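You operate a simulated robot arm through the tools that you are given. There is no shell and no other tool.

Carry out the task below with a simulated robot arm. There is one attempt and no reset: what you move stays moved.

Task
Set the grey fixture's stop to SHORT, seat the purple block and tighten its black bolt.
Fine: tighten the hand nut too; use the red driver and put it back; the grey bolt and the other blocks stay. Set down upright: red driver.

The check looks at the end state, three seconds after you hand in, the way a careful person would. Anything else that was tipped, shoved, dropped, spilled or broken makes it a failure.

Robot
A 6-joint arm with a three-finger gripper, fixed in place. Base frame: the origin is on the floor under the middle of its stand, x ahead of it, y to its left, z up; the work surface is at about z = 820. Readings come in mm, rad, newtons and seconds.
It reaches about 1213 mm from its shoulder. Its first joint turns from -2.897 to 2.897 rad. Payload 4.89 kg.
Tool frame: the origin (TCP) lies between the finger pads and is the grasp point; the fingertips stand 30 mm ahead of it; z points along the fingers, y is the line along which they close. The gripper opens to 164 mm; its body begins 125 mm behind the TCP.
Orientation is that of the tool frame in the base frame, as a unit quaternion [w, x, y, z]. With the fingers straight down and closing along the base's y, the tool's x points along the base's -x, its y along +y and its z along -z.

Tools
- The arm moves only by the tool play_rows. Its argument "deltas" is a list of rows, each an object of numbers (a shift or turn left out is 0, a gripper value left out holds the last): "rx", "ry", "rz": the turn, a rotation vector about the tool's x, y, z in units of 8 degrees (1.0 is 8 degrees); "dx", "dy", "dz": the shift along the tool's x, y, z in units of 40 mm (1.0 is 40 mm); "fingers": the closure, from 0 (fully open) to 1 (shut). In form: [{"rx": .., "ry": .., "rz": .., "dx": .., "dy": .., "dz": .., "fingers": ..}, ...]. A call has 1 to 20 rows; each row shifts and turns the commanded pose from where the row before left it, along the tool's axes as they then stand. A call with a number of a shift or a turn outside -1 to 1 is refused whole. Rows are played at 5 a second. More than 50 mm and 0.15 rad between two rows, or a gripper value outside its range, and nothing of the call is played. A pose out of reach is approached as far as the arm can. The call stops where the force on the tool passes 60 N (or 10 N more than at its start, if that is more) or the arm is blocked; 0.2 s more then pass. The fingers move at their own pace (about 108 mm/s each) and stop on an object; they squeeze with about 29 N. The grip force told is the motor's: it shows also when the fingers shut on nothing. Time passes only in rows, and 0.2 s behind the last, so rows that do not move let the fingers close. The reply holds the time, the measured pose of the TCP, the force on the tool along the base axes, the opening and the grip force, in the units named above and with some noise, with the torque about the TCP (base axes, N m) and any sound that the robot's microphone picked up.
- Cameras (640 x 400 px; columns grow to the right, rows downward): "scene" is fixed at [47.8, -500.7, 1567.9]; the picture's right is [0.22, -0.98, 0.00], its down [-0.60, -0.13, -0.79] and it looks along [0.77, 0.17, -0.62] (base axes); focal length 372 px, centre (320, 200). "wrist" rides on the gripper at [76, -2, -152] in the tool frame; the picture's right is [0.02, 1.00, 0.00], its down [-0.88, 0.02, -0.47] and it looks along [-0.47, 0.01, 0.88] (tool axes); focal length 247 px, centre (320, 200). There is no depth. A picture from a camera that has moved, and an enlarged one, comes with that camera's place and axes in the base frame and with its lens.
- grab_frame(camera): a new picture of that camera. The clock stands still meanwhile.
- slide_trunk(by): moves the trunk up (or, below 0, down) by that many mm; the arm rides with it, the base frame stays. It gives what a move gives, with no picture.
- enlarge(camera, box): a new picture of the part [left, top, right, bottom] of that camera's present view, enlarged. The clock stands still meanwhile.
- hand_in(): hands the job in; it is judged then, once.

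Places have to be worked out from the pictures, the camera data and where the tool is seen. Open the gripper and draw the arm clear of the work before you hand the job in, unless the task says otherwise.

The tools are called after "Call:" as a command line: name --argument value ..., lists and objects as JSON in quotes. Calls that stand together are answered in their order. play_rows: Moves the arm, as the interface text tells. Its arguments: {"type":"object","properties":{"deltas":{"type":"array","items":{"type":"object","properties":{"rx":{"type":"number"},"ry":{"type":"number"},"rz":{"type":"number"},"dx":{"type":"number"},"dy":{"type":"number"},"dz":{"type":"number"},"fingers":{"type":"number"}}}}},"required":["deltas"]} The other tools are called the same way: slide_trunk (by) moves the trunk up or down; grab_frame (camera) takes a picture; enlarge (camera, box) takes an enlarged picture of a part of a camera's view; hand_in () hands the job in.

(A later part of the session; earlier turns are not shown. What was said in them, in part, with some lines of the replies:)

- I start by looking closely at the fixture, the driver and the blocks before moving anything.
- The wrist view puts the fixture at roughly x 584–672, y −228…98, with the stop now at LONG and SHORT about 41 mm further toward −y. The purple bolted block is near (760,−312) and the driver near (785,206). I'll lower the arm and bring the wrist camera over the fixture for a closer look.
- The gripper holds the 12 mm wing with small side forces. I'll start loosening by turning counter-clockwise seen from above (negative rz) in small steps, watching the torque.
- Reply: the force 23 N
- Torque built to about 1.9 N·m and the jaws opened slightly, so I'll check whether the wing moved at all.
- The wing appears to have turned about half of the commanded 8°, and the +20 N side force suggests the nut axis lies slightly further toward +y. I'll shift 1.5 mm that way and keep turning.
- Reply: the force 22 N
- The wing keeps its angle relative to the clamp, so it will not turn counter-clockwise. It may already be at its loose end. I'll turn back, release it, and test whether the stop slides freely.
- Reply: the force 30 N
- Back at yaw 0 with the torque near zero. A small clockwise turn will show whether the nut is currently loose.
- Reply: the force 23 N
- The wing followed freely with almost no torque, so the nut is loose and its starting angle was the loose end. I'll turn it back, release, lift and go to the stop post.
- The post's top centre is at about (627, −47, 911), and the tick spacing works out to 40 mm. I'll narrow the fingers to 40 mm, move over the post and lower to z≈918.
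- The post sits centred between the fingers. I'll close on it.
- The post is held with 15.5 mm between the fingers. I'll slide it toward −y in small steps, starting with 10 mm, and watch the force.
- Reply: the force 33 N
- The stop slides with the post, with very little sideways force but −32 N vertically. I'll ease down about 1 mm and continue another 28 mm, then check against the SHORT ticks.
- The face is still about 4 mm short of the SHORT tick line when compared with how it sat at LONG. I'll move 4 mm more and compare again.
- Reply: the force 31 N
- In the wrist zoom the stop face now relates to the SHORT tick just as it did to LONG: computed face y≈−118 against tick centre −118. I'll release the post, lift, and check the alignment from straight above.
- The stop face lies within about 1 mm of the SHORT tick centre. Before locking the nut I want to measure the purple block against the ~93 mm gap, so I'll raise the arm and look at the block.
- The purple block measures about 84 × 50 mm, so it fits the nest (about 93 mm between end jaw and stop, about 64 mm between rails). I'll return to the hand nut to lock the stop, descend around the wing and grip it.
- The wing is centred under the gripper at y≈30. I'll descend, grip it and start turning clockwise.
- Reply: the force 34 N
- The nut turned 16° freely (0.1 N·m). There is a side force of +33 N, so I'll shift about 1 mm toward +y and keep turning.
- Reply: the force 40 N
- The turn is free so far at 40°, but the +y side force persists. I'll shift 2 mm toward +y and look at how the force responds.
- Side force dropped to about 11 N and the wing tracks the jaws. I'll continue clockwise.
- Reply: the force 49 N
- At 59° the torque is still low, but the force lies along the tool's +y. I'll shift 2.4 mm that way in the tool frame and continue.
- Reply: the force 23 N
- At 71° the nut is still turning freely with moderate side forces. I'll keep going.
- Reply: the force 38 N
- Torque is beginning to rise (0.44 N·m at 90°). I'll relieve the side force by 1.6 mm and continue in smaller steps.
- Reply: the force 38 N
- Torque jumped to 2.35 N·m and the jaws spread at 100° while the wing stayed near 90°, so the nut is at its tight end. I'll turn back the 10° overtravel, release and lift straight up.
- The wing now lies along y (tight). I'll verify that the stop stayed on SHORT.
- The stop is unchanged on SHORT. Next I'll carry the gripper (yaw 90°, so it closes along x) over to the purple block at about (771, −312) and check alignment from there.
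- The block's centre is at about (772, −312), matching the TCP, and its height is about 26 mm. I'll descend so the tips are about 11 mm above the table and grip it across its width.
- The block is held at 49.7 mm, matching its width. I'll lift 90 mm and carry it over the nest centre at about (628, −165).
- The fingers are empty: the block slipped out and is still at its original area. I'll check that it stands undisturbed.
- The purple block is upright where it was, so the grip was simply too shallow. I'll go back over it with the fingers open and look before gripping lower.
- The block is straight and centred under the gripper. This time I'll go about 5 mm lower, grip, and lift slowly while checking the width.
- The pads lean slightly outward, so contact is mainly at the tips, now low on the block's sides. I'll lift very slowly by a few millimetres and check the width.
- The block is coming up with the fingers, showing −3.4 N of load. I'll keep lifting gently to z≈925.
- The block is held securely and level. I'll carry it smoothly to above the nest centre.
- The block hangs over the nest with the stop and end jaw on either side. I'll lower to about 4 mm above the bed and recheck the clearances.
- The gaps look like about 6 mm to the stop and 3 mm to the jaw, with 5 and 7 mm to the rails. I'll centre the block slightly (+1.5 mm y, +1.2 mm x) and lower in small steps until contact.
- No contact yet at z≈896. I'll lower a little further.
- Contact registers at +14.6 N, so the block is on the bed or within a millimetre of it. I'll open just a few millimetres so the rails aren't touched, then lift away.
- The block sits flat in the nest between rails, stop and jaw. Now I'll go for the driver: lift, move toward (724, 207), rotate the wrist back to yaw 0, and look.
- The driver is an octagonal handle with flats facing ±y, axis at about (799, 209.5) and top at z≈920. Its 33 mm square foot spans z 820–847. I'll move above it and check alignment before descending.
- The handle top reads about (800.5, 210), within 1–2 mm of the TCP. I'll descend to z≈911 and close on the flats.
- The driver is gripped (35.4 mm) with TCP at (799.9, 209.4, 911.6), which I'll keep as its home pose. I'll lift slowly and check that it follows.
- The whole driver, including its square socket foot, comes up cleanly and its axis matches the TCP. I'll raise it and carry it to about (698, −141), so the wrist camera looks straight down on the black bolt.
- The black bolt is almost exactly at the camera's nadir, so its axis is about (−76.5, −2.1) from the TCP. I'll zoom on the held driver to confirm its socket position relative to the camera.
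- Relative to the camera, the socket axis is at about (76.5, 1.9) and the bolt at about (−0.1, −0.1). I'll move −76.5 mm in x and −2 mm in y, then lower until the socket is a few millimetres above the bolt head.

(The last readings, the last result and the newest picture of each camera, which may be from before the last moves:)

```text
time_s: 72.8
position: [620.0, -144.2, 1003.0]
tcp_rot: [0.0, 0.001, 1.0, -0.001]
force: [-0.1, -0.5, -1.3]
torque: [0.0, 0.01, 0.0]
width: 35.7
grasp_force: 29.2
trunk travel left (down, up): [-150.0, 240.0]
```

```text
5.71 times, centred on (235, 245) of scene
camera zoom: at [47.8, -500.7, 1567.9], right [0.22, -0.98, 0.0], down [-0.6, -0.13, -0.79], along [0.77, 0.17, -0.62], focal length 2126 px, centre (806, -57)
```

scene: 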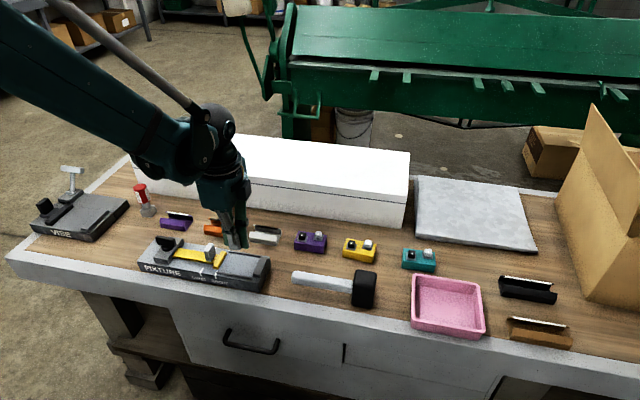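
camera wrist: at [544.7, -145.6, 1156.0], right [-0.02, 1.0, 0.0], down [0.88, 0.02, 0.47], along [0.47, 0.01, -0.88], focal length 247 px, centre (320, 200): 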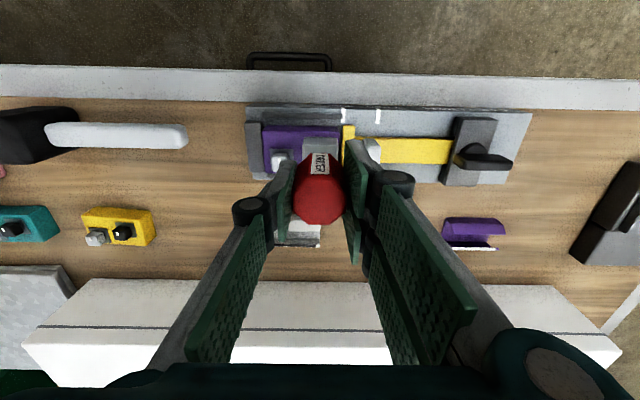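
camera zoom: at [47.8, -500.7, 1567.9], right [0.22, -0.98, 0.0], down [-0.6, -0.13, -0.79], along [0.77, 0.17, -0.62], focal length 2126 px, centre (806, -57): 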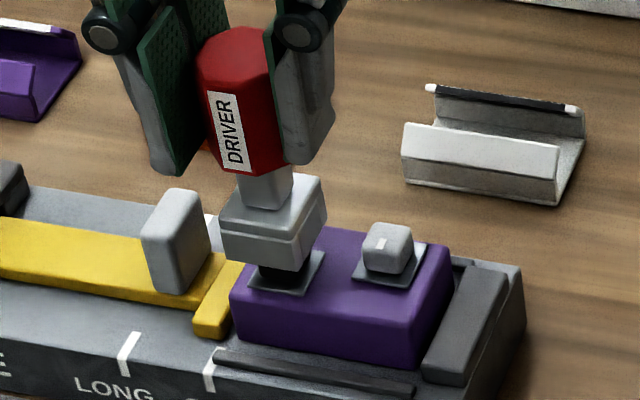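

The socket hovers over the bolt; I'll zoom further to check the lateral alignment.

Call:
enlarge --camera "scene" --box '[217, 225, 259, 267]'

Call:
enlarge --camera "wrist" --box '[290, 120, 350, 160]'

```text
9.52 times, centred on (238, 246) of scene
camera zoom: at [47.8, -500.7, 1567.9], right [0.22, -0.98, 0.0], down [-0.6, -0.13, -0.79], along [0.77, 0.17, -0.62], focal length 3543 px, centre (1101, -238)
```

zoom: 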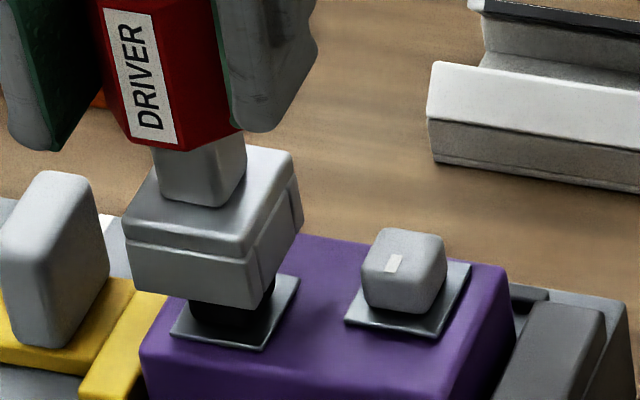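

```text
10.00 times, centred on (320, 140) of wrist
camera zoom: at [544.7, -145.6, 1156.0], right [-0.02, 1.0, 0.0], down [0.88, 0.02, 0.47], along [0.47, 0.01, -0.88], focal length 2470 px, centre (320, 800)
```

zoom: 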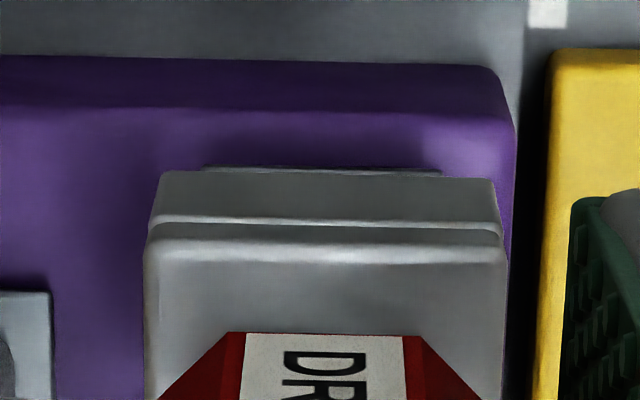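

The wrist zoom gives plate centre ≈ (622.5, −144.0) and socket centre ≈ (621.5, −143.5), so it is about 1 mm off. I'll correct that and lower slowly, watching for contact.

Call:
play_rows --deltas '[{"dx": -0.02, "dy": -0.0125}, {"dz": 0.05}, {"dz": 0.05}, {"dz": 0.05}, {"dz": 0.05}, {}]'

Call:
enlarge --camera "scene" --box '[217, 225, 259, 267]'

```text
time_s: 74.2
position: [622.7, -144.1, 995.6]
tcp_rot: [0.0, 0.0, 1.0, 0.0]
force: [0.4, 0.5, -1.7]
torque: [-0.03, 0.03, 0.01]
width: 35.7
grasp_force: 29.0
trunk travel left (down, up): [-150.0, 240.0]
```

```text
9.52 times, centred on (238, 246) of scene
camera zoom: at [47.8, -500.7, 1567.9], right [0.22, -0.98, 0.0], down [-0.6, -0.13, -0.79], along [0.77, 0.17, -0.62], focal length 3543 px, centre (1101, -238)
```

zoom: 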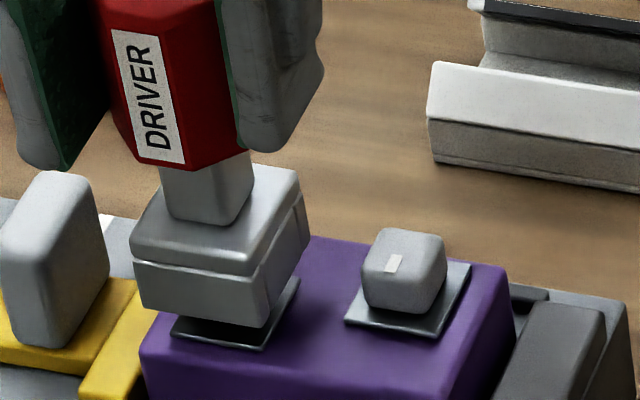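

No contact force yet and the head appears to be entering the socket. I'll continue downward.

Call:
play_rows --deltas '[{"dz": 0.05}, {"dz": 0.05}, {"dz": 0.05}, {}]'

Call:
enlarge --camera "scene" --box '[217, 225, 259, 267]'

```text
time_s: 75.2
position: [622.0, -143.8, 988.7]
tcp_rot: [0.0, 0.0, 1.0, 0.0]
force: [-0.7, 0.0, -1.5]
torque: [-0.01, 0.02, -0.02]
width: 35.4
grasp_force: 29.1
trunk travel left (down, up): [-150.0, 240.0]
```

```text
9.52 times, centred on (238, 246) of scene
camera zoom: at [47.8, -500.7, 1567.9], right [0.22, -0.98, 0.0], down [-0.6, -0.13, -0.79], along [0.77, 0.17, -0.62], focal length 3543 px, centre (1101, -238)
```

zoom: 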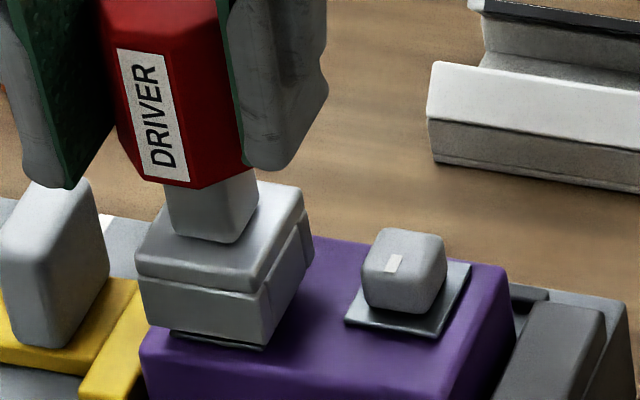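

The socket is sliding over the bolt head without resistance. I'll go a few millimetres more until it seats.

Call:
play_rows --deltas '[{"dz": 0.05}, {"dz": 0.05}, {"dz": 0.05}, {}]'

Call:
enlarge --camera "scene" --box '[217, 225, 259, 267]'

```text
time_s: 76.2
position: [622.0, -144.0, 983.8]
tcp_rot: [-0.001, 0.001, 1.0, 0.0]
force: [3.1, 0.7, 16.5]
torque: [-0.14, -0.21, -0.03]
width: 35.5
grasp_force: 28.9
trunk travel left (down, up): [-150.0, 240.0]
```

```text
9.52 times, centred on (238, 246) of scene
camera zoom: at [47.8, -500.7, 1567.9], right [0.22, -0.98, 0.0], down [-0.6, -0.13, -0.79], along [0.77, 0.17, -0.62], focal length 3543 px, centre (1101, -238)
```

zoom: 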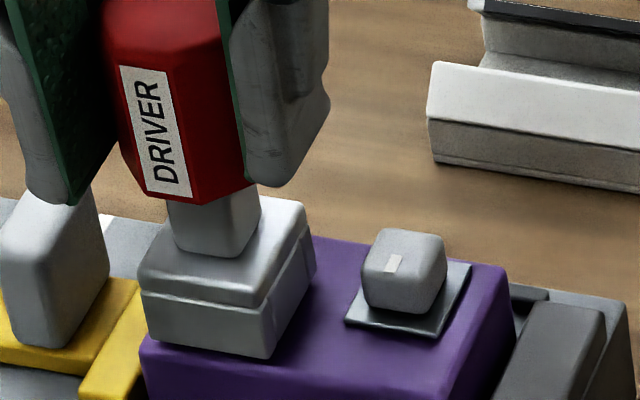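

The socket is seated at 16 N. I'll start turning clockwise in steps and watch the torque.

Call:
play_rows --deltas '[{"dz": -0.01}, {"rz": 0.5}, {"rz": 0.5}, {"rz": 0.5}, {"rz": 0.5}, {}]'

Call:
enlarge --camera "scene" --box '[200, 215, 280, 290]'

```text
time_s: 77.6
position: [622.2, -143.5, 984.1]
tcp_rot: [0.0, 0.139, 0.99, 0.0]
force: [1.8, 3.1, 18.9]
torque: [0.05, -0.04, -0.01]
width: 35.5
grasp_force: 29.0
trunk travel left (down, up): [-150.0, 240.0]
```

```text
5.33 times, centred on (240, 252) of scene
camera zoom: at [47.8, -500.7, 1567.9], right [0.22, -0.98, 0.0], down [-0.6, -0.13, -0.79], along [0.77, 0.17, -0.62], focal length 1984 px, centre (747, -80)
```

zoom: 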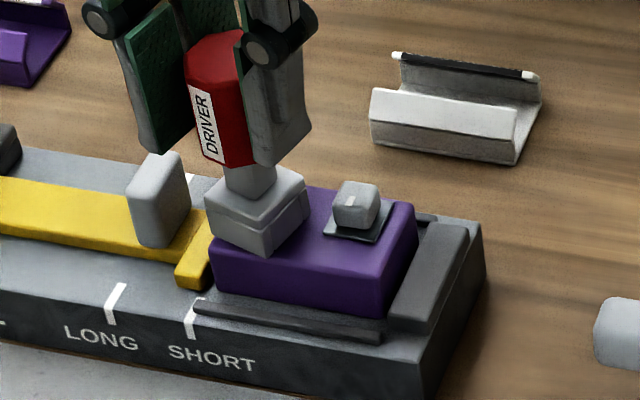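

The driver rotated 16° with negligible torque and the block stayed still. I'll continue clockwise.

Call:
play_rows --deltas '[{"rz": 0.5}, {"rz": 0.5}, {"rz": 0.5}, {"rz": 0.5}, {"rz": 0.5}, {"rz": 0.5}, {}]'

Call:
play_rows --deltas '[{"rz": 0.5}, {"rz": 0.5}, {"rz": 0.5}, {"rz": 0.5}, {}]'

Call:
enlarge --camera "scene" --box '[200, 215, 280, 290]'

```text
time_s: 79.2
position: [621.5, -143.1, 983.9]
tcp_rot: [0.001, 0.342, 0.94, 0.0]
force: [1.9, 6.1, 22.2]
torque: [0.32, -0.11, 0.0]
width: 35.6
grasp_force: 29.0
trunk travel left (down, up): [-150.0, 240.0]
```

```text
time_s: 80.4
position: [621.4, -144.5, 984.8]
tcp_rot: [0.0, 0.469, 0.883, 0.001]
force: [6.1, 5.2, 26.8]
torque: [0.3, -0.24, -0.02]
width: 35.6
grasp_force: 28.9
trunk travel left (down, up): [-150.0, 240.0]
```

```text
5.33 times, centred on (240, 252) of scene
camera zoom: at [47.8, -500.7, 1567.9], right [0.22, -0.98, 0.0], down [-0.6, -0.13, -0.79], along [0.77, 0.17, -0.62], focal length 1984 px, centre (747, -80)
```

zoom: 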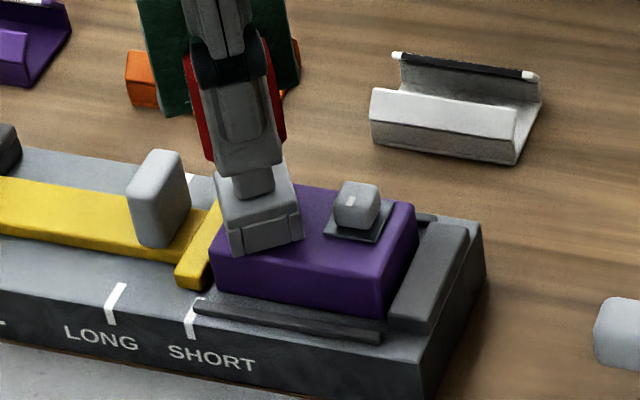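

Yaw is 56°, torque still about zero, and the block is stationary. The downward force crept up to 27 N, so I'll ease up 0.4 mm and continue.

Call:
play_rows --deltas '[{"dz": -0.01}, {"rz": 0.5}, {"rz": 0.5}, {"rz": 0.5}, {"rz": 0.5}, {"rz": 0.5}, {}]'

Call:
play_rows --deltas '[{"rz": 0.4}, {"rz": 0.4}, {"rz": 0.4}, {}]'

Call:
enlarge --camera "scene" --box '[200, 215, 280, 290]'

```text
time_s: 82.0
position: [621.6, -144.4, 983.0]
tcp_rot: [0.001, 0.615, 0.789, 0.0]
force: [0.3, 0.4, 6.0]
torque: [0.02, 0.02, -0.01]
width: 35.7
grasp_force: 29.4
trunk travel left (down, up): [-150.0, 240.0]
```

```text
time_s: 83.0
position: [621.6, -144.5, 984.4]
tcp_rot: [0.0, 0.679, 0.734, 0.0]
force: [-1.1, -1.4, 2.4]
torque: [-0.08, 0.2, 0.0]
width: 35.7
grasp_force: 28.7
trunk travel left (down, up): [-150.0, 240.0]
```

```text
5.33 times, centred on (240, 252) of scene
camera zoom: at [47.8, -500.7, 1567.9], right [0.22, -0.98, 0.0], down [-0.6, -0.13, -0.79], along [0.77, 0.17, -0.62], focal length 1984 px, centre (747, -80)
```

zoom: 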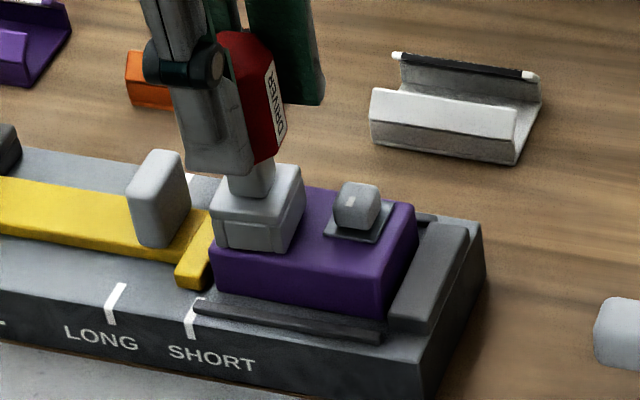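

At 85° the turn is still free. I'll keep turning in moderate steps until the torque rises.

Call:
play_rows --deltas '[{"rz": 0.4}, {"rz": 0.4}, {"rz": 0.4}, {}]'

Call:
play_rows --deltas '[{"rz": 0.4}, {"rz": 0.4}, {"rz": 0.4}, {}]'

Call:
enlarge --camera "scene" --box '[200, 215, 280, 290]'

```text
time_s: 84.0
position: [622.2, -144.1, 984.7]
tcp_rot: [0.0, 0.739, 0.674, 0.0]
force: [1.2, 0.5, -0.2]
torque: [0.02, 0.01, 0.0]
width: 35.3
grasp_force: 29.1
trunk travel left (down, up): [-150.0, 240.0]
```

```text
time_s: 85.0
position: [621.2, -143.6, 984.0]
tcp_rot: [0.0, 0.792, 0.61, 0.0]
force: [0.7, 2.1, -1.4]
torque: [0.15, -0.05, 0.13]
width: 35.7
grasp_force: 29.2
trunk travel left (down, up): [-150.0, 240.0]
```

```text
5.33 times, centred on (240, 252) of scene
camera zoom: at [47.8, -500.7, 1567.9], right [0.22, -0.98, 0.0], down [-0.6, -0.13, -0.79], along [0.77, 0.17, -0.62], focal length 1984 px, centre (747, -80)
```

zoom: 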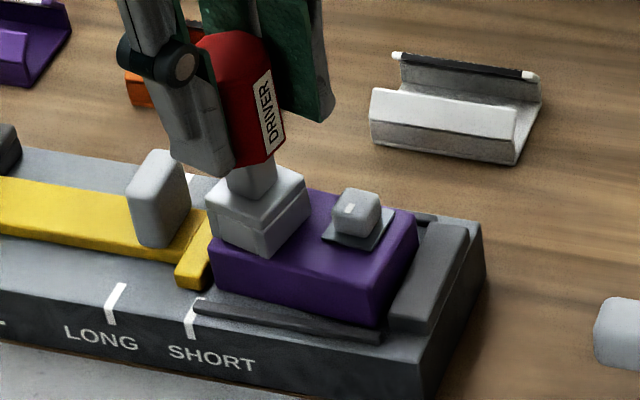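

The block has begun to yaw with the driver, which means the bolt has reached its stop near 90° and the rails will take the reaction next. I'll press down 0.6 mm and keep turning in small steps until the torque builds.

Call:
play_rows --deltas '[{"dz": 0.015}, {"rz": 0.3}, {"rz": 0.3}, {"rz": 0.3}, {}]'

Call:
enlarge --camera "scene" --box '[200, 215, 280, 290]'

```text
time_s: 86.2
position: [621.0, -143.4, 983.7]
tcp_rot: [0.0, 0.829, 0.559, -0.001]
force: [6.8, 12.7, 17.8]
torque: [0.82, -0.17, 0.74]
width: 35.8
grasp_force: 29.0
trunk travel left (down, up): [-150.0, 240.0]
```

```text
5.33 times, centred on (240, 252) of scene
camera zoom: at [47.8, -500.7, 1567.9], right [0.22, -0.98, 0.0], down [-0.6, -0.13, -0.79], along [0.77, 0.17, -0.62], focal length 1984 px, centre (747, -80)
```

zoom: 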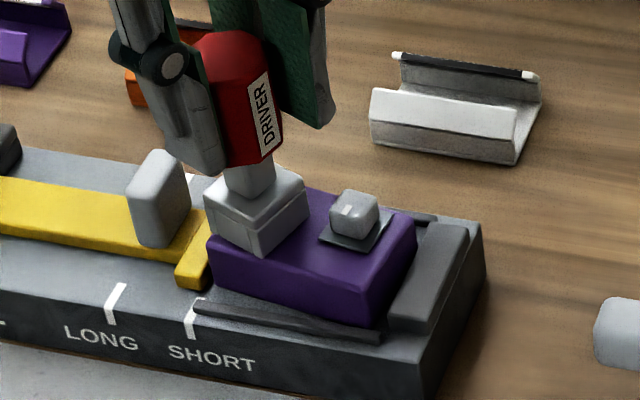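

Torque is now 0.74 N·m as the block bears on the rail. A few more degrees should firmly tighten the bolt.

Call:
play_rows --deltas '[{"rz": 0.25}, {"rz": 0.25}, {"rz": 0.25}, {}]'

Call:
enlarge --camera "scene" --box '[200, 215, 280, 290]'

```text
time_s: 87.2
position: [621.3, -144.2, 983.1]
tcp_rot: [0.0, 0.857, 0.515, 0.0]
force: [-0.5, 2.1, 12.8]
torque: [0.07, 0.29, 0.4]
width: 36.6
grasp_force: 29.3
trunk travel left (down, up): [-150.0, 240.0]
```

```text
5.33 times, centred on (240, 252) of scene
camera zoom: at [47.8, -500.7, 1567.9], right [0.22, -0.98, 0.0], down [-0.6, -0.13, -0.79], along [0.77, 0.17, -0.62], focal length 1984 px, centre (747, -80)
```

zoom: 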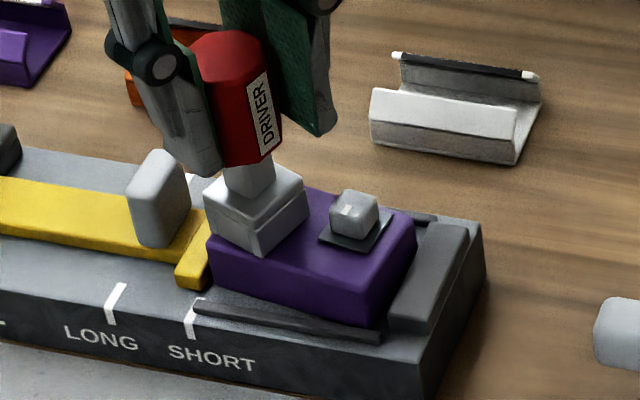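

The handle began to slip slightly in the jaws (width 36.6), so the bolt is firmly at its stop. I'll turn back a few degrees to relieve the torque and re-square the grip, before lifting off to inspect.

Call:
play_rows --deltas '[{"rz": -0.25}, {"rz": -0.25}, {"rz": -0.2}, {}]'

```text
time_s: 88.2
position: [622.0, -144.3, 983.5]
tcp_rot: [-0.001, 0.83, 0.558, 0.0]
force: [-2.8, -0.2, 1.1]
torque: [-0.01, 0.29, -0.03]
width: 36.2
grasp_force: 29.2
trunk travel left (down, up): [-150.0, 240.0]
```

Torque is relieved. I'll lift the driver off the bolt slowly.

Call:
play_rows --deltas '[{"dz": -0.1}, {"dz": -0.15}, {"dz": -0.2}, {"dz": -0.25}, {"dz": -0.3}, {"dz": -0.4}, {}]'

Call:
enlarge --camera "scene" --box '[195, 195, 285, 290]'

Call:
grab_frame --camera "wrist"

```text
time_s: 89.8
position: [620.9, -143.6, 1039.0]
tcp_rot: [0.0, 0.831, 0.556, 0.0]
force: [0.5, -0.3, -1.6]
torque: [0.0, -0.05, -0.03]
width: 36.2
grasp_force: 29.2
trunk travel left (down, up): [-150.0, 240.0]
```

```text
4.21 times, centred on (240, 242) of scene
camera zoom: at [47.8, -500.7, 1567.9], right [0.22, -0.98, 0.0], down [-0.6, -0.13, -0.79], along [0.77, 0.17, -0.62], focal length 1566 px, centre (657, 21)
```

zoom: 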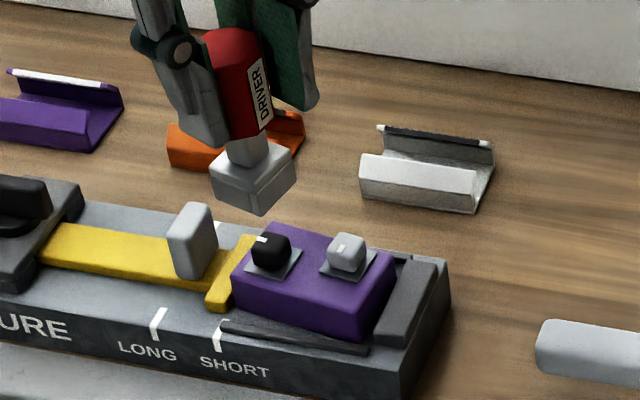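

```text
taken
camera wrist: at [649.2, -72.5, 1192.9], right [0.93, -0.36, 0.0], down [-0.32, -0.82, 0.47], along [-0.17, -0.44, -0.88], focal length 247 px, centre (320, 200)
```

wrist: 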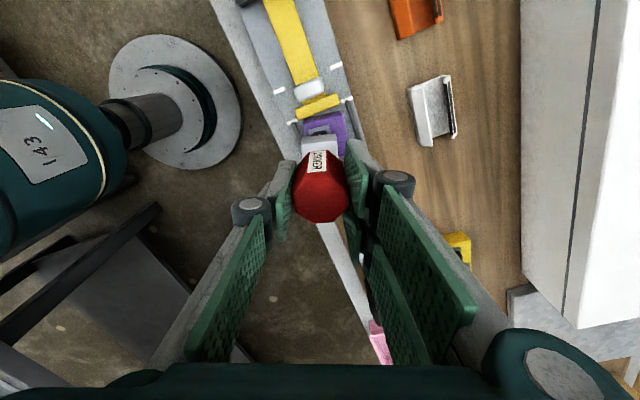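

The driver is clear, and the white mark on the black bolt has moved toward the +y side. I'll zoom in to check the bolt and the block's attitude.

Call:
enlarge --camera "scene" --box '[220, 235, 270, 285]'

Call:
enlarge --camera "wrist" --box '[260, 70, 380, 240]'

```text
8.00 times, centred on (245, 260) of scene
camera zoom: at [47.8, -500.7, 1567.9], right [0.22, -0.98, 0.0], down [-0.6, -0.13, -0.79], along [0.77, 0.17, -0.62], focal length 2976 px, centre (920, -280)
```

zoom: 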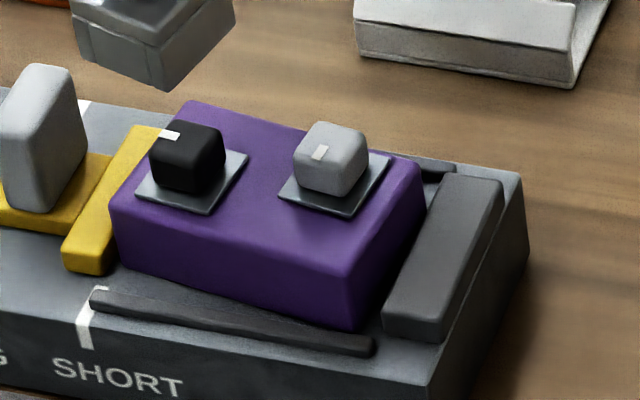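

```text
2.35 times, centred on (320, 155) of wrist
camera zoom: at [649.2, -72.5, 1192.9], right [0.93, -0.36, 0.0], down [-0.32, -0.82, 0.47], along [-0.17, -0.44, -0.88], focal length 581 px, centre (320, 306)
```

zoom: 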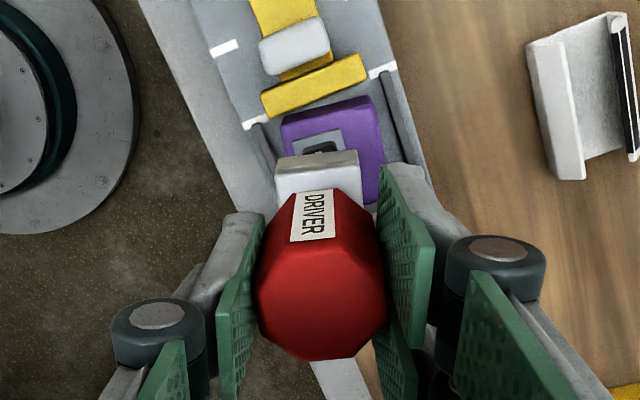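

The bolt's mark has turned 90° relative to the block, so it is tight. The block only yawed within its nest, and I'll square it up afterwards. Now I'll rotate the wrist back, allowing for the ~11.6° slip of the handle in the jaws, so the driver faces its original way.

Call:
play_rows --deltas '[{"rz": -0.5}, {"rz": -0.9}, {"rz": -0.9}, {"rz": -0.9}, {"rz": -0.9}, {"rz": -0.9}, {"rz": -0.9}, {"rz": -0.9}, {"rz": -0.9}, {"rz": -0.9}, {"rz": -0.9}, {"rz": -0.9}, {"rz": -0.9}, {"rz": -0.8}, {"rz": -0.5}, {}]'

Call:
grab_frame --camera "wrist"

Call:
enlarge --camera "scene" --box '[195, 180, 285, 270]'

```text
time_s: 93.2
position: [621.9, -143.3, 1038.3]
tcp_rot: [0.0, 0.1, 0.995, 0.001]
force: [0.2, -0.3, -0.9]
torque: [0.01, 0.01, -0.03]
width: 35.9
grasp_force: 29.2
trunk travel left (down, up): [-150.0, 240.0]
```

```text
taken
camera wrist: at [546.7, -130.7, 1192.6], right [0.18, 0.98, 0.0], down [0.87, -0.16, 0.47], along [0.47, -0.08, -0.88], focal length 247 px, centre (320, 200)
```

wrist: 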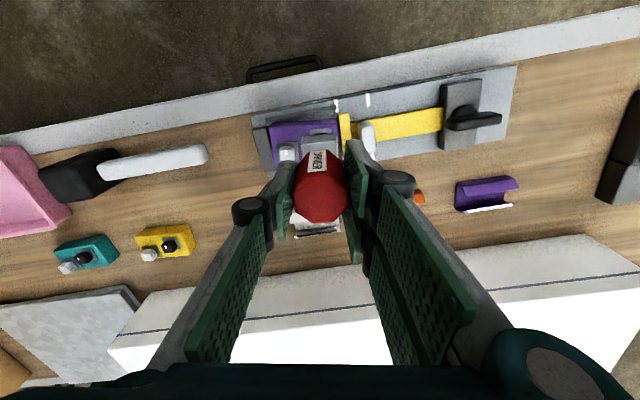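

```text
4.44 times, centred on (240, 225) of scene
camera zoom: at [47.8, -500.7, 1567.9], right [0.22, -0.98, 0.0], down [-0.6, -0.13, -0.79], along [0.77, 0.17, -0.62], focal length 1653 px, centre (676, 89)
```

zoom: 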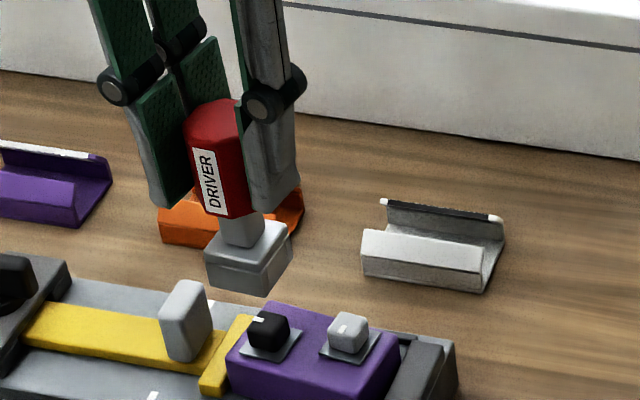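

The driver hangs upright and square with the bench. I'll carry it back along the reverse of the path it came.

Call:
play_rows --deltas '[{"dx": -0.078, "dy": 0.287}, {"dx": -0.156, "dy": 0.573}, {"dx": -0.2085, "dy": 0.764}, {"dx": -0.2085, "dy": 0.764}, {"dx": -0.2085, "dy": 0.764}, {"dx": -0.2085, "dy": 0.764}, {"dx": -0.2085, "dy": 0.764}, {"dx": -0.2085, "dy": 0.764}, {"dx": -0.2085, "dy": 0.764}, {"dx": -0.2085, "dy": 0.764}, {"dx": -0.2085, "dy": 0.764}, {"dx": -0.2085, "dy": 0.764}, {"dx": -0.182, "dy": 0.669}, {"dx": -0.104, "dy": 0.382}, {}, {}]'

Call:
grab_frame --camera "wrist"

Call:
enlarge --camera "scene" --box '[80, 120, 200, 240]'

```text
time_s: 96.6
position: [799.8, 209.5, 1039.5]
tcp_rot: [-0.001, 0.101, 0.995, 0.0]
force: [0.0, 0.3, -1.1]
torque: [0.0, 0.02, 0.03]
width: 36.1
grasp_force: 29.2
trunk travel left (down, up): [-150.0, 240.0]
```

```text
taken
camera wrist: at [724.5, 223.3, 1192.4], right [0.18, 0.98, 0.0], down [0.87, -0.16, 0.47], along [0.47, -0.08, -0.88], focal length 247 px, centre (320, 200)
```

wrist: 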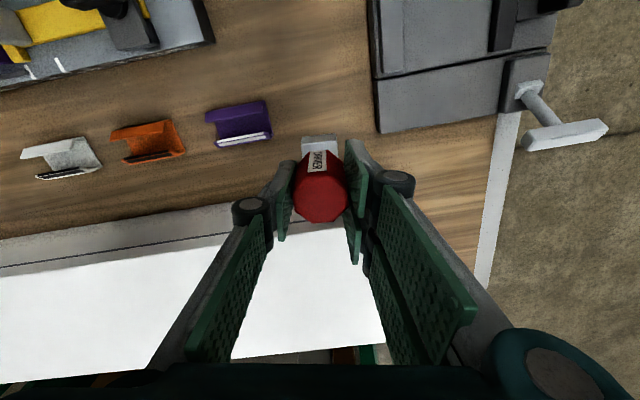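

```text
3.33 times, centred on (140, 180) of scene
camera zoom: at [47.8, -500.7, 1567.9], right [0.22, -0.98, 0.0], down [-0.6, -0.13, -0.79], along [0.77, 0.17, -0.62], focal length 1240 px, centre (920, 267)
```

zoom: 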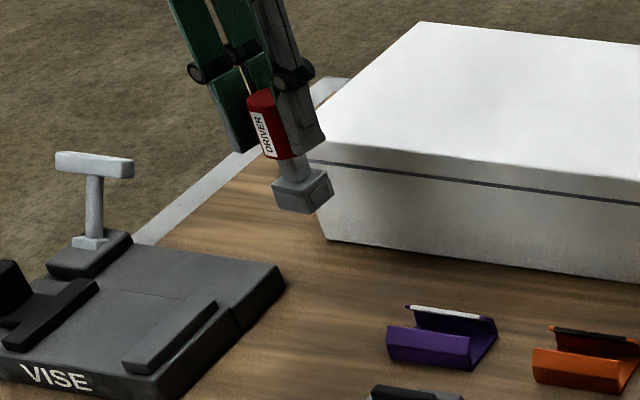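

Position is (799.8, 209.5), the original spot, and it is clear below. I'll lower to just above the table, then approach gently until contact.

Call:
play_rows --deltas '[{"dz": 0.3}, {"dz": 0.6}, {"dz": 0.6}, {"dz": 0.6}, {"dz": 0.5}, {"dz": 0.25}, {"dz": 0.12}, {}]'

Call:
play_rows --deltas '[{"dz": 0.03}, {"dz": 0.03}, {"dz": 0.03}, {"dz": 0.03}, {}]'

Call:
enlarge --camera "scene" --box '[100, 170, 190, 240]'

```text
time_s: 98.4
position: [800.0, 209.0, 919.5]
tcp_rot: [-0.001, 0.101, 0.995, 0.0]
force: [0.1, 0.1, -1.9]
torque: [-0.04, 0.03, -0.01]
width: 36.1
grasp_force: 28.6
trunk travel left (down, up): [-150.0, 240.0]
```

```text
time_s: 99.6
position: [799.9, 209.8, 916.1]
tcp_rot: [-0.001, 0.101, 0.995, 0.0]
force: [0.1, 0.5, -1.4]
torque: [-0.03, 0.0, 0.01]
width: 36.1
grasp_force: 29.4
trunk travel left (down, up): [-150.0, 240.0]
```

```text
5.71 times, centred on (145, 205) of scene
camera zoom: at [47.8, -500.7, 1567.9], right [0.22, -0.98, 0.0], down [-0.6, -0.13, -0.79], along [0.77, 0.17, -0.62], focal length 2126 px, centre (1320, 171)
```

zoom: 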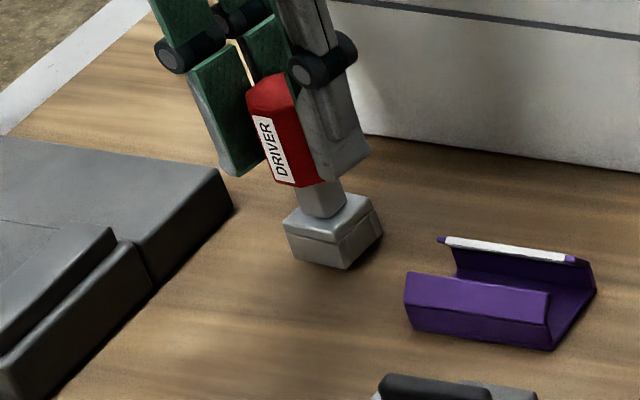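

No contact yet at z≈916. I'll step down in about 1 mm increments.

Call:
play_rows --deltas '[{"dz": 0.025}, {"dz": 0.025}, {"dz": 0.025}, {}]'

Call:
play_rows --deltas '[{"dz": 0.025}, {"dz": 0.015}, {}]'

```text
time_s: 100.6
position: [798.0, 210.1, 912.0]
tcp_rot: [0.0, 0.101, 0.995, 0.0]
force: [-0.3, 1.2, -1.8]
torque: [0.01, 0.01, -0.03]
width: 35.9
grasp_force: 28.8
trunk travel left (down, up): [-150.0, 240.0]
```

```text
time_s: 101.4
position: [800.3, 208.5, 910.6]
tcp_rot: [0.0, 0.101, 0.995, 0.0]
force: [0.1, 0.3, -1.0]
torque: [-0.02, -0.01, -0.02]
width: 35.8
grasp_force: 29.5
trunk travel left (down, up): [-150.0, 240.0]
```

I'm now at the original height, and the load has eased only slightly. I'll go down in 0.5 mm steps until contact registers.

Call:
play_rows --deltas '[{"dz": 0.0125}, {"dz": 0.0125}, {}]'

Call:
enlarge --camera "scene" --box '[115, 180, 175, 230]'

```text
time_s: 102.2
position: [800.8, 209.9, 910.6]
tcp_rot: [0.001, 0.1, 0.995, 0.0]
force: [-0.2, 0.3, 2.1]
torque: [-0.08, -0.06, 0.0]
width: 35.9
grasp_force: 28.1
trunk travel left (down, up): [-150.0, 240.0]
```

```text
8.00 times, centred on (145, 205) of scene
camera zoom: at [47.8, -500.7, 1567.9], right [0.22, -0.98, 0.0], down [-0.6, -0.13, -0.79], along [0.77, 0.17, -0.62], focal length 2976 px, centre (1720, 160)
```

zoom: 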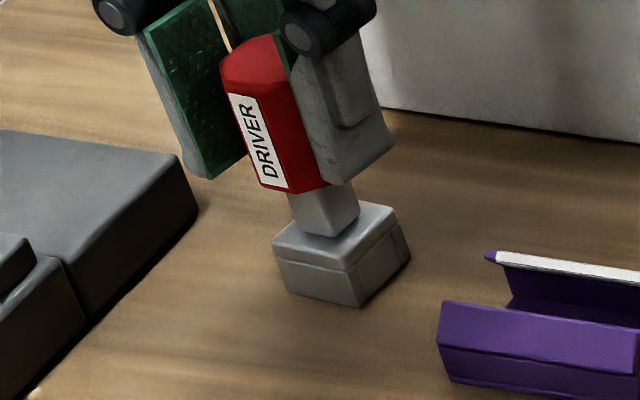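

Contact is confirmed (+2 N) and the driver stands flat. I'll release gently and lift straight up.

Call:
play_rows --deltas '[{"fingers": 0.7}, {}, {"fingers": 0.55}, {}, {"dz": -0.3}, {"dz": -0.6}, {"dz": -0.8}, {"dz": -0.8}, {}]'

Call:
enlarge --camera "scene" --box '[80, 150, 200, 240]'

Call:
grab_frame --camera "wrist"

```text
time_s: 104.2
position: [798.2, 209.1, 1012.3]
tcp_rot: [0.0, 0.1, 0.995, 0.0]
force: [-0.1, -0.7, -0.6]
torque: [-0.02, -0.04, 0.01]
width: 73.9
grasp_force: 0.0
trunk travel left (down, up): [-150.0, 240.0]
```

```text
4.44 times, centred on (140, 195) of scene
camera zoom: at [47.8, -500.7, 1567.9], right [0.22, -0.98, 0.0], down [-0.6, -0.13, -0.79], along [0.77, 0.17, -0.62], focal length 1653 px, centre (1120, 222)
```

zoom: 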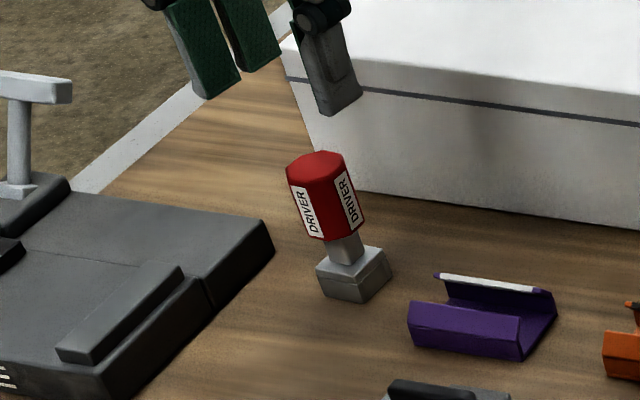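

```text
taken
camera wrist: at [724.9, 223.3, 1164.6], right [0.18, 0.98, 0.0], down [0.87, -0.16, 0.47], along [0.47, -0.08, -0.88], focal length 247 px, centre (320, 200)
```

wrist: 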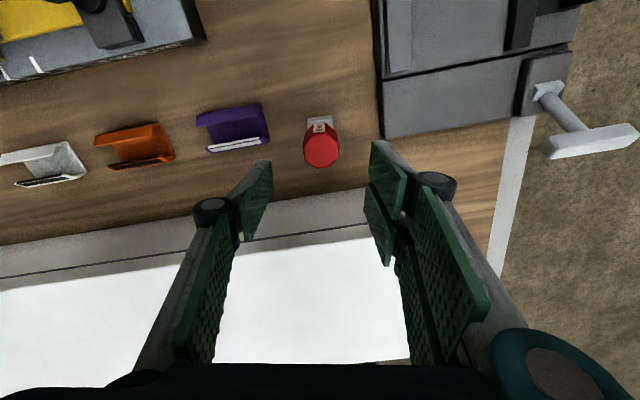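

The driver stands upright back on its spot. Next I'll go back over the block, rotate to yaw 90°, and inspect before gently squaring it with a squeeze.

Call:
play_rows --deltas '[{"dx": 0.194, "dy": -0.836, "fingers": 0.45}, {"dx": 0.194, "dy": -0.836}, {"dx": 0.194, "dy": -0.836}, {"dx": 0.194, "dy": -0.836}, {"dx": 0.194, "dy": -0.836}, {"dx": 0.194, "dy": -0.836}, {"dx": 0.194, "dy": -0.836}, {"dx": 0.194, "dy": -0.836}, {"dx": 0.194, "dy": -0.836}, {"dx": 0.194, "dy": -0.836}, {"dx": 0.194, "dy": -0.836}, {"dx": 0.194, "dy": -0.839}, {}]'

Call:
play_rows --deltas '[{"rz": 0.89}, {"rz": 0.89}, {"rz": 0.89}, {"rz": 0.89}, {"rz": 0.89}, {"rz": 0.89}, {"rz": 0.89}, {"rz": 0.89}, {"rz": 0.89}, {"rz": 0.89}, {"rz": 0.9}, {}]'

Call:
grab_frame --camera "wrist"

Call:
enlarge --camera "wrist" --box '[260, 70, 380, 210]'

```text
time_s: 107.0
position: [626.5, -165.6, 1011.3]
tcp_rot: [0.001, 0.101, 0.995, -0.001]
force: [0.3, 1.2, 1.3]
torque: [-0.03, 0.0, 0.0]
width: 90.4
grasp_force: 0.0
trunk travel left (down, up): [-150.0, 240.0]
```

```text
time_s: 109.6
position: [626.7, -163.3, 1010.5]
tcp_rot: [0.0, 0.707, 0.707, 0.0]
force: [0.2, 0.4, 0.4]
torque: [-0.03, -0.03, -0.01]
width: 90.2
grasp_force: 0.1
trunk travel left (down, up): [-150.0, 240.0]
```

```text
taken
camera wrist: at [626.3, -88.4, 1163.3], right [1.0, 0.02, 0.0], down [0.02, -0.88, 0.47], along [0.01, -0.47, -0.88], focal length 247 px, centre (320, 200)
```

wrist: 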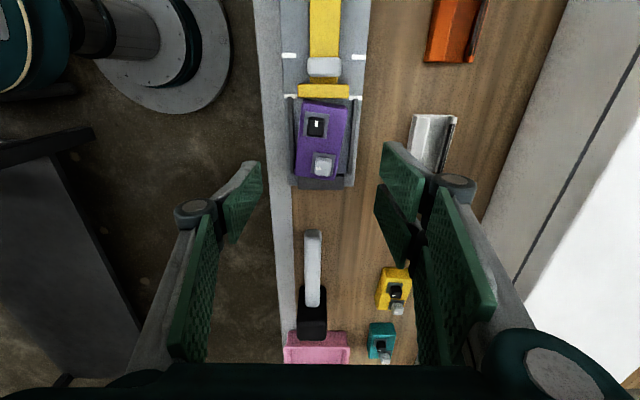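

```text
2.86 times, centred on (320, 140) of wrist
camera zoom: at [626.3, -88.4, 1163.3], right [1.0, 0.02, 0.0], down [0.02, -0.88, 0.47], along [0.01, -0.47, -0.88], focal length 706 px, centre (320, 371)
```

zoom: 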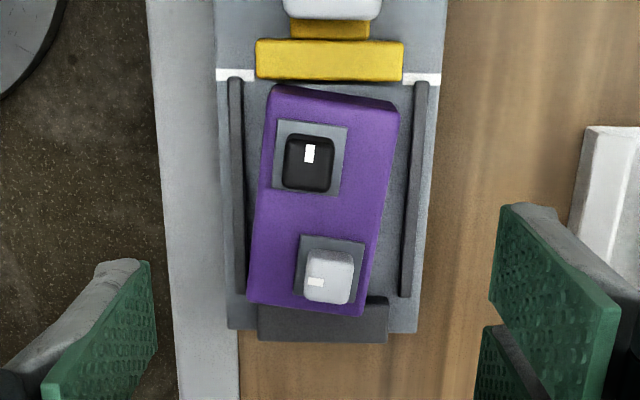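

The block is yawed a few degrees inside the nest. I'll zoom in on the black bolt to compare its head angle with the block.

Call:
enlarge --camera "wrist" --box '[295, 98, 355, 184]'

Call:
enlarge --camera "scene" --box '[222, 240, 262, 280]'

```text
4.65 times, centred on (325, 141) of wrist
camera zoom: at [626.3, -88.4, 1163.3], right [1.0, 0.02, 0.0], down [0.02, -0.88, 0.47], along [0.01, -0.47, -0.88], focal length 1149 px, centre (297, 474)
```

zoom: 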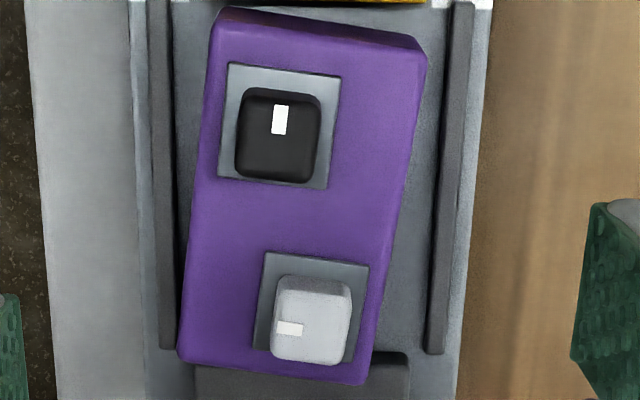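

```text
10.00 times, centred on (242, 260) of scene
camera zoom: at [47.8, -500.7, 1567.9], right [0.22, -0.98, 0.0], down [-0.6, -0.13, -0.79], along [0.77, 0.17, -0.62], focal length 3720 px, centre (1100, -400)
```

zoom: 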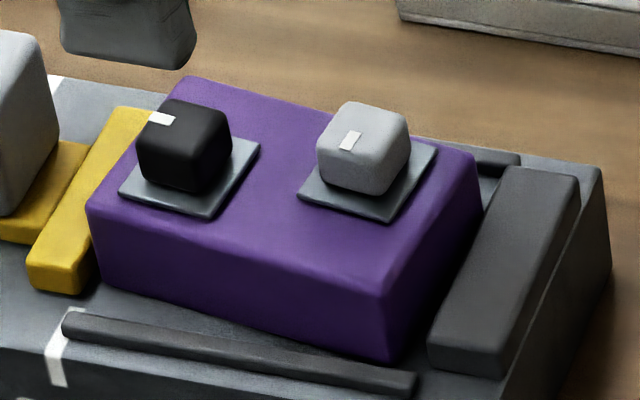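

The black bolt head is square with its plate, turned exactly 90°, so it is at its tight stop. The block is yawed about 7°, centred near (627.5, −163.6). I'll lower with the tips just above the rails and close to square it.

Call:
play_rows --deltas '[{"dz": 0.8}, {"dz": 0.8}, {"dz": 0.6}, {"dz": 0.4}, {"dz": 0.2}, {}]'

Call:
enlarge --camera "scene" --box '[195, 215, 285, 290]'

Call:
enlarge --camera "wrist" --box '[220, 70, 420, 260]'

```text
time_s: 111.0
position: [626.8, -164.1, 897.5]
tcp_rot: [0.0, 0.707, 0.708, -0.001]
force: [-0.3, 0.0, 0.5]
torque: [0.0, 0.01, -0.01]
width: 90.3
grasp_force: 0.0
trunk travel left (down, up): [-150.0, 240.0]
```

```text
5.33 times, centred on (240, 252) of scene
camera zoom: at [47.8, -500.7, 1567.9], right [0.22, -0.98, 0.0], down [-0.6, -0.13, -0.79], along [0.77, 0.17, -0.62], focal length 1984 px, centre (747, -80)
```

zoom: 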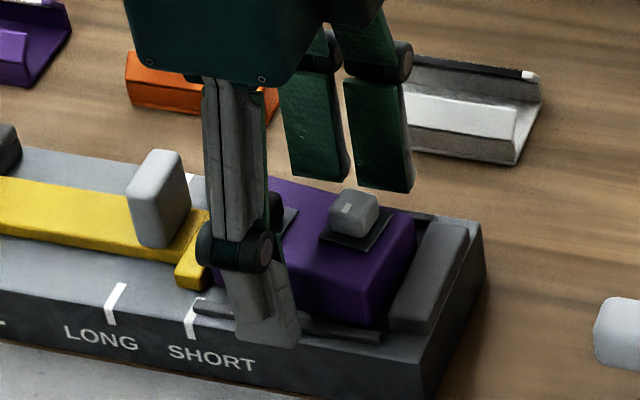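

```text
2.11 times, centred on (320, 165) of wrist
camera zoom: at [626.1, -88.1, 1051.2], right [1.0, 0.02, 0.0], down [0.02, -0.88, 0.47], along [0.01, -0.47, -0.88], focal length 520 px, centre (320, 274)
```

zoom: 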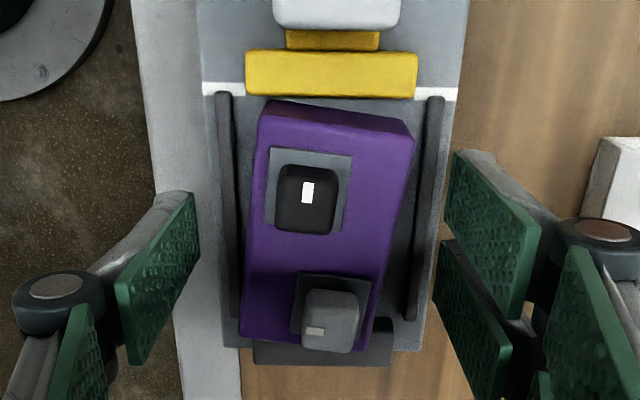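

The fingers are outside the block on both sides with the rails below the tips. I'll close in stages.

Call:
play_rows --deltas '[{"fingers": 0.6}, {}, {"fingers": 0.66}, {}, {"fingers": 1}, {}, {}, {}]'

Call:
enlarge --camera "wrist" --box '[220, 70, 420, 260]'

Call:
enlarge --camera "scene" --box '[195, 215, 285, 290]'

```text
time_s: 112.8
position: [627.0, -164.0, 897.6]
tcp_rot: [-0.001, 0.707, 0.707, -0.001]
force: [3.2, -1.4, 5.5]
torque: [-0.08, -0.14, 0.02]
width: 49.6
grasp_force: 29.4
trunk travel left (down, up): [-150.0, 240.0]
```

```text
2.11 times, centred on (320, 165) of wrist
camera zoom: at [626.2, -88.1, 1051.5], right [1.0, 0.02, 0.0], down [0.02, -0.88, 0.47], along [0.01, -0.47, -0.88], focal length 520 px, centre (320, 274)
```

zoom: 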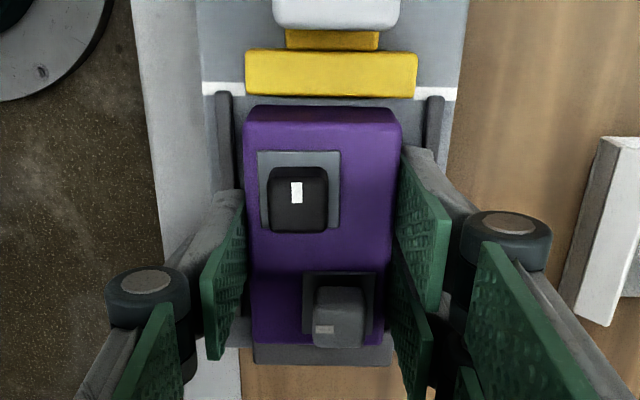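

```text
5.33 times, centred on (240, 252) of scene
camera zoom: at [47.8, -500.7, 1567.9], right [0.22, -0.98, 0.0], down [-0.6, -0.13, -0.79], along [0.77, 0.17, -0.62], focal length 1984 px, centre (747, -80)
```

zoom: 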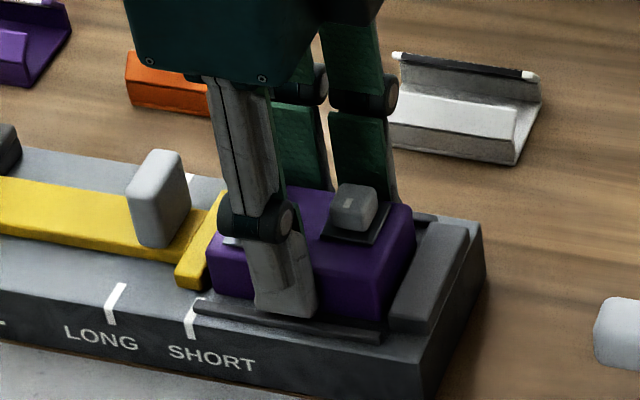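

The block is squared (49.6 mm between the pads), with about 4–5 mm clearance to both the stop and the jaw. I'll release with a small opening and lift away.

Call:
play_rows --deltas '[{"fingers": 0.66}, {}, {"dz": -0.2}, {"dz": -0.4}, {"dz": -0.7, "fingers": 0.4}, {"dz": -0.9}, {"dz": -0.9}, {}]'

Call:
grab_frame --camera "wrist"

Call:
enlarge --camera "wrist" --box '[260, 70, 380, 210]'

Call:
enlarge --camera "scene" --box '[195, 225, 285, 300]'

```text
time_s: 114.6
position: [625.8, -163.9, 1021.5]
tcp_rot: [0.0, 0.707, 0.707, 0.0]
force: [-0.1, 0.2, 1.1]
torque: [-0.02, -0.08, 0.01]
width: 98.5
grasp_force: 0.0
trunk travel left (down, up): [-150.0, 240.0]
```

```text
taken
camera wrist: at [626.1, -88.2, 1175.4], right [1.0, 0.02, 0.0], down [0.02, -0.88, 0.47], along [0.01, -0.47, -0.88], focal length 247 px, centre (320, 200)
```

wrist: 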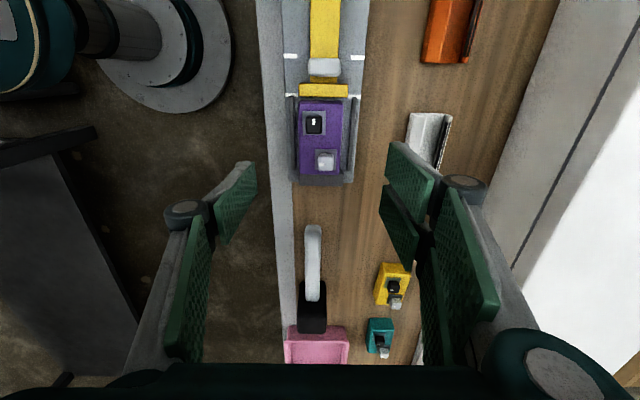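

```text
2.86 times, centred on (320, 140) of wrist
camera zoom: at [626.1, -88.2, 1175.4], right [1.0, 0.02, 0.0], down [0.02, -0.88, 0.47], along [0.01, -0.47, -0.88], focal length 706 px, centre (320, 371)
```

zoom: 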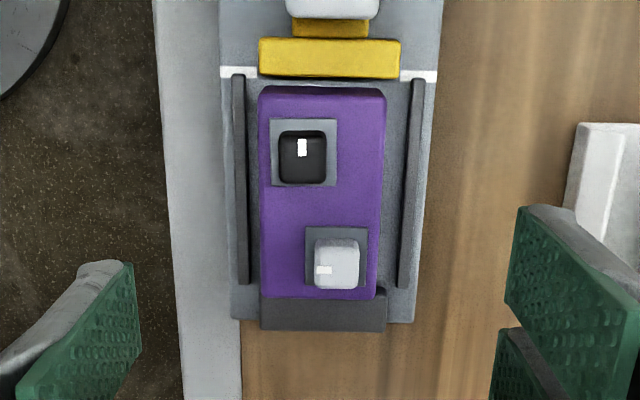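

```text
5.33 times, centred on (240, 262) of scene
camera zoom: at [47.8, -500.7, 1567.9], right [0.22, -0.98, 0.0], down [-0.6, -0.13, -0.79], along [0.77, 0.17, -0.62], focal length 1984 px, centre (747, -133)
```

zoom: 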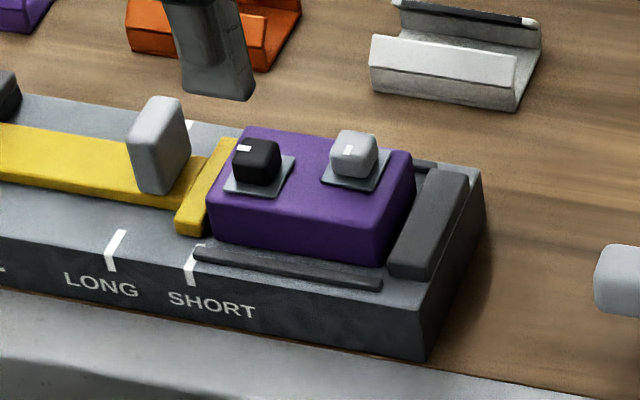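

The block is square and flat in the nest, the stop is still on SHORT, and the bolt mark is turned 90°. I'll open the gripper, raise the arm well clear, and take final overview pictures.

Call:
play_rows --deltas '[{"dz": -0.8, "fingers": 0}, {"dz": -0.9}, {"dz": -0.9}, {"dz": -0.9}, {"dz": -0.5, "dy": -0.5}, {"dy": -0.8}, {"dy": -0.8}, {}]'

Call:
grab_frame --camera "scene"

Call:
grab_frame --camera "wrist"

Call:
enlarge --camera "scene" --box '[20, 150, 290, 310]'

```text
time_s: 116.4
position: [542.4, -165.2, 1184.2]
tcp_rot: [0.0, 0.707, 0.707, 0.001]
force: [0.8, 0.0, 0.1]
torque: [-0.03, -0.06, -0.01]
width: 163.7
grasp_force: 0.0
trunk travel left (down, up): [-150.0, 240.0]
```

```text
taken
```

scene: 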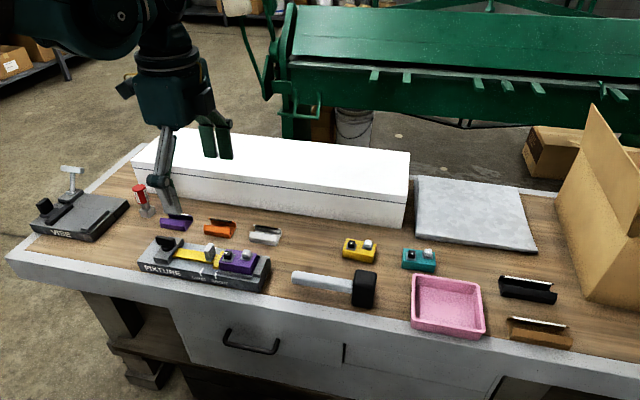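

```text
taken
camera wrist: at [541.0, -88.8, 1336.1], right [1.0, 0.02, 0.0], down [0.02, -0.88, 0.47], along [0.01, -0.47, -0.88], focal length 247 px, centre (320, 200)
```

wrist: 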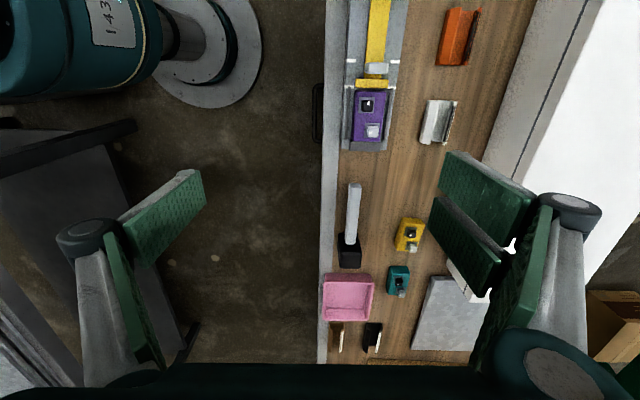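

```text
2.37 times, centred on (155, 230) of scene
camera zoom: at [47.8, -500.7, 1567.9], right [0.22, -0.98, 0.0], down [-0.6, -0.13, -0.79], along [0.77, 0.17, -0.62], focal length 882 px, centre (711, 129)
```

zoom: 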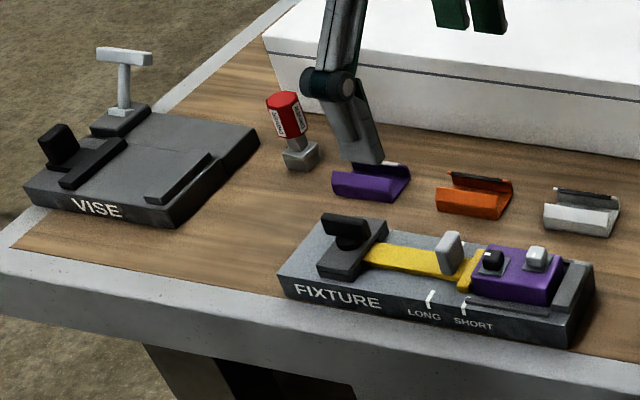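

The final views show the stop on SHORT with the hand nut tight, the purple block seated square, and the black bolt turned to its stop. The grey bolt and other blocks are untouched, the red driver stands upright at its place, and the open gripper is clear. I'm handing in.

Call:
hand_in

```text
The job is handed in.
```

I set the fixture's stop to SHORT, seated the purple block and tightened its black bolt. The job is handed in. I judged everything below from pictures and force readings, and no check result has come back.

- **Stop:** it sits within about 1 mm of the SHORT tick. I tightened the hand nut, which was loose at the start; it turned about 90° and then resisted firmly (about 2.4 N·m).
- **Purple block:** it lies flat and square between the rails, with about 4–6 mm of clearance to both the stop and the end jaw. My first grip on it was too shallow and slipped. The block stayed upright in its place, and a lower grip held.
- **Black bolt:** it turned 90° to its stop. The block twisted slightly in the nest at the end of the turn, so I squared it up again afterwards. The handle slipped slightly in the jaws at the end, so the torque I could confirm on the bolt is about 0.7 N·m.
- **Red driver:** it is back on its original spot, standing upright.
- **Everything else:** the grey bolt and the other blocks were not touched, and the arm is raised clear with the gripper open.
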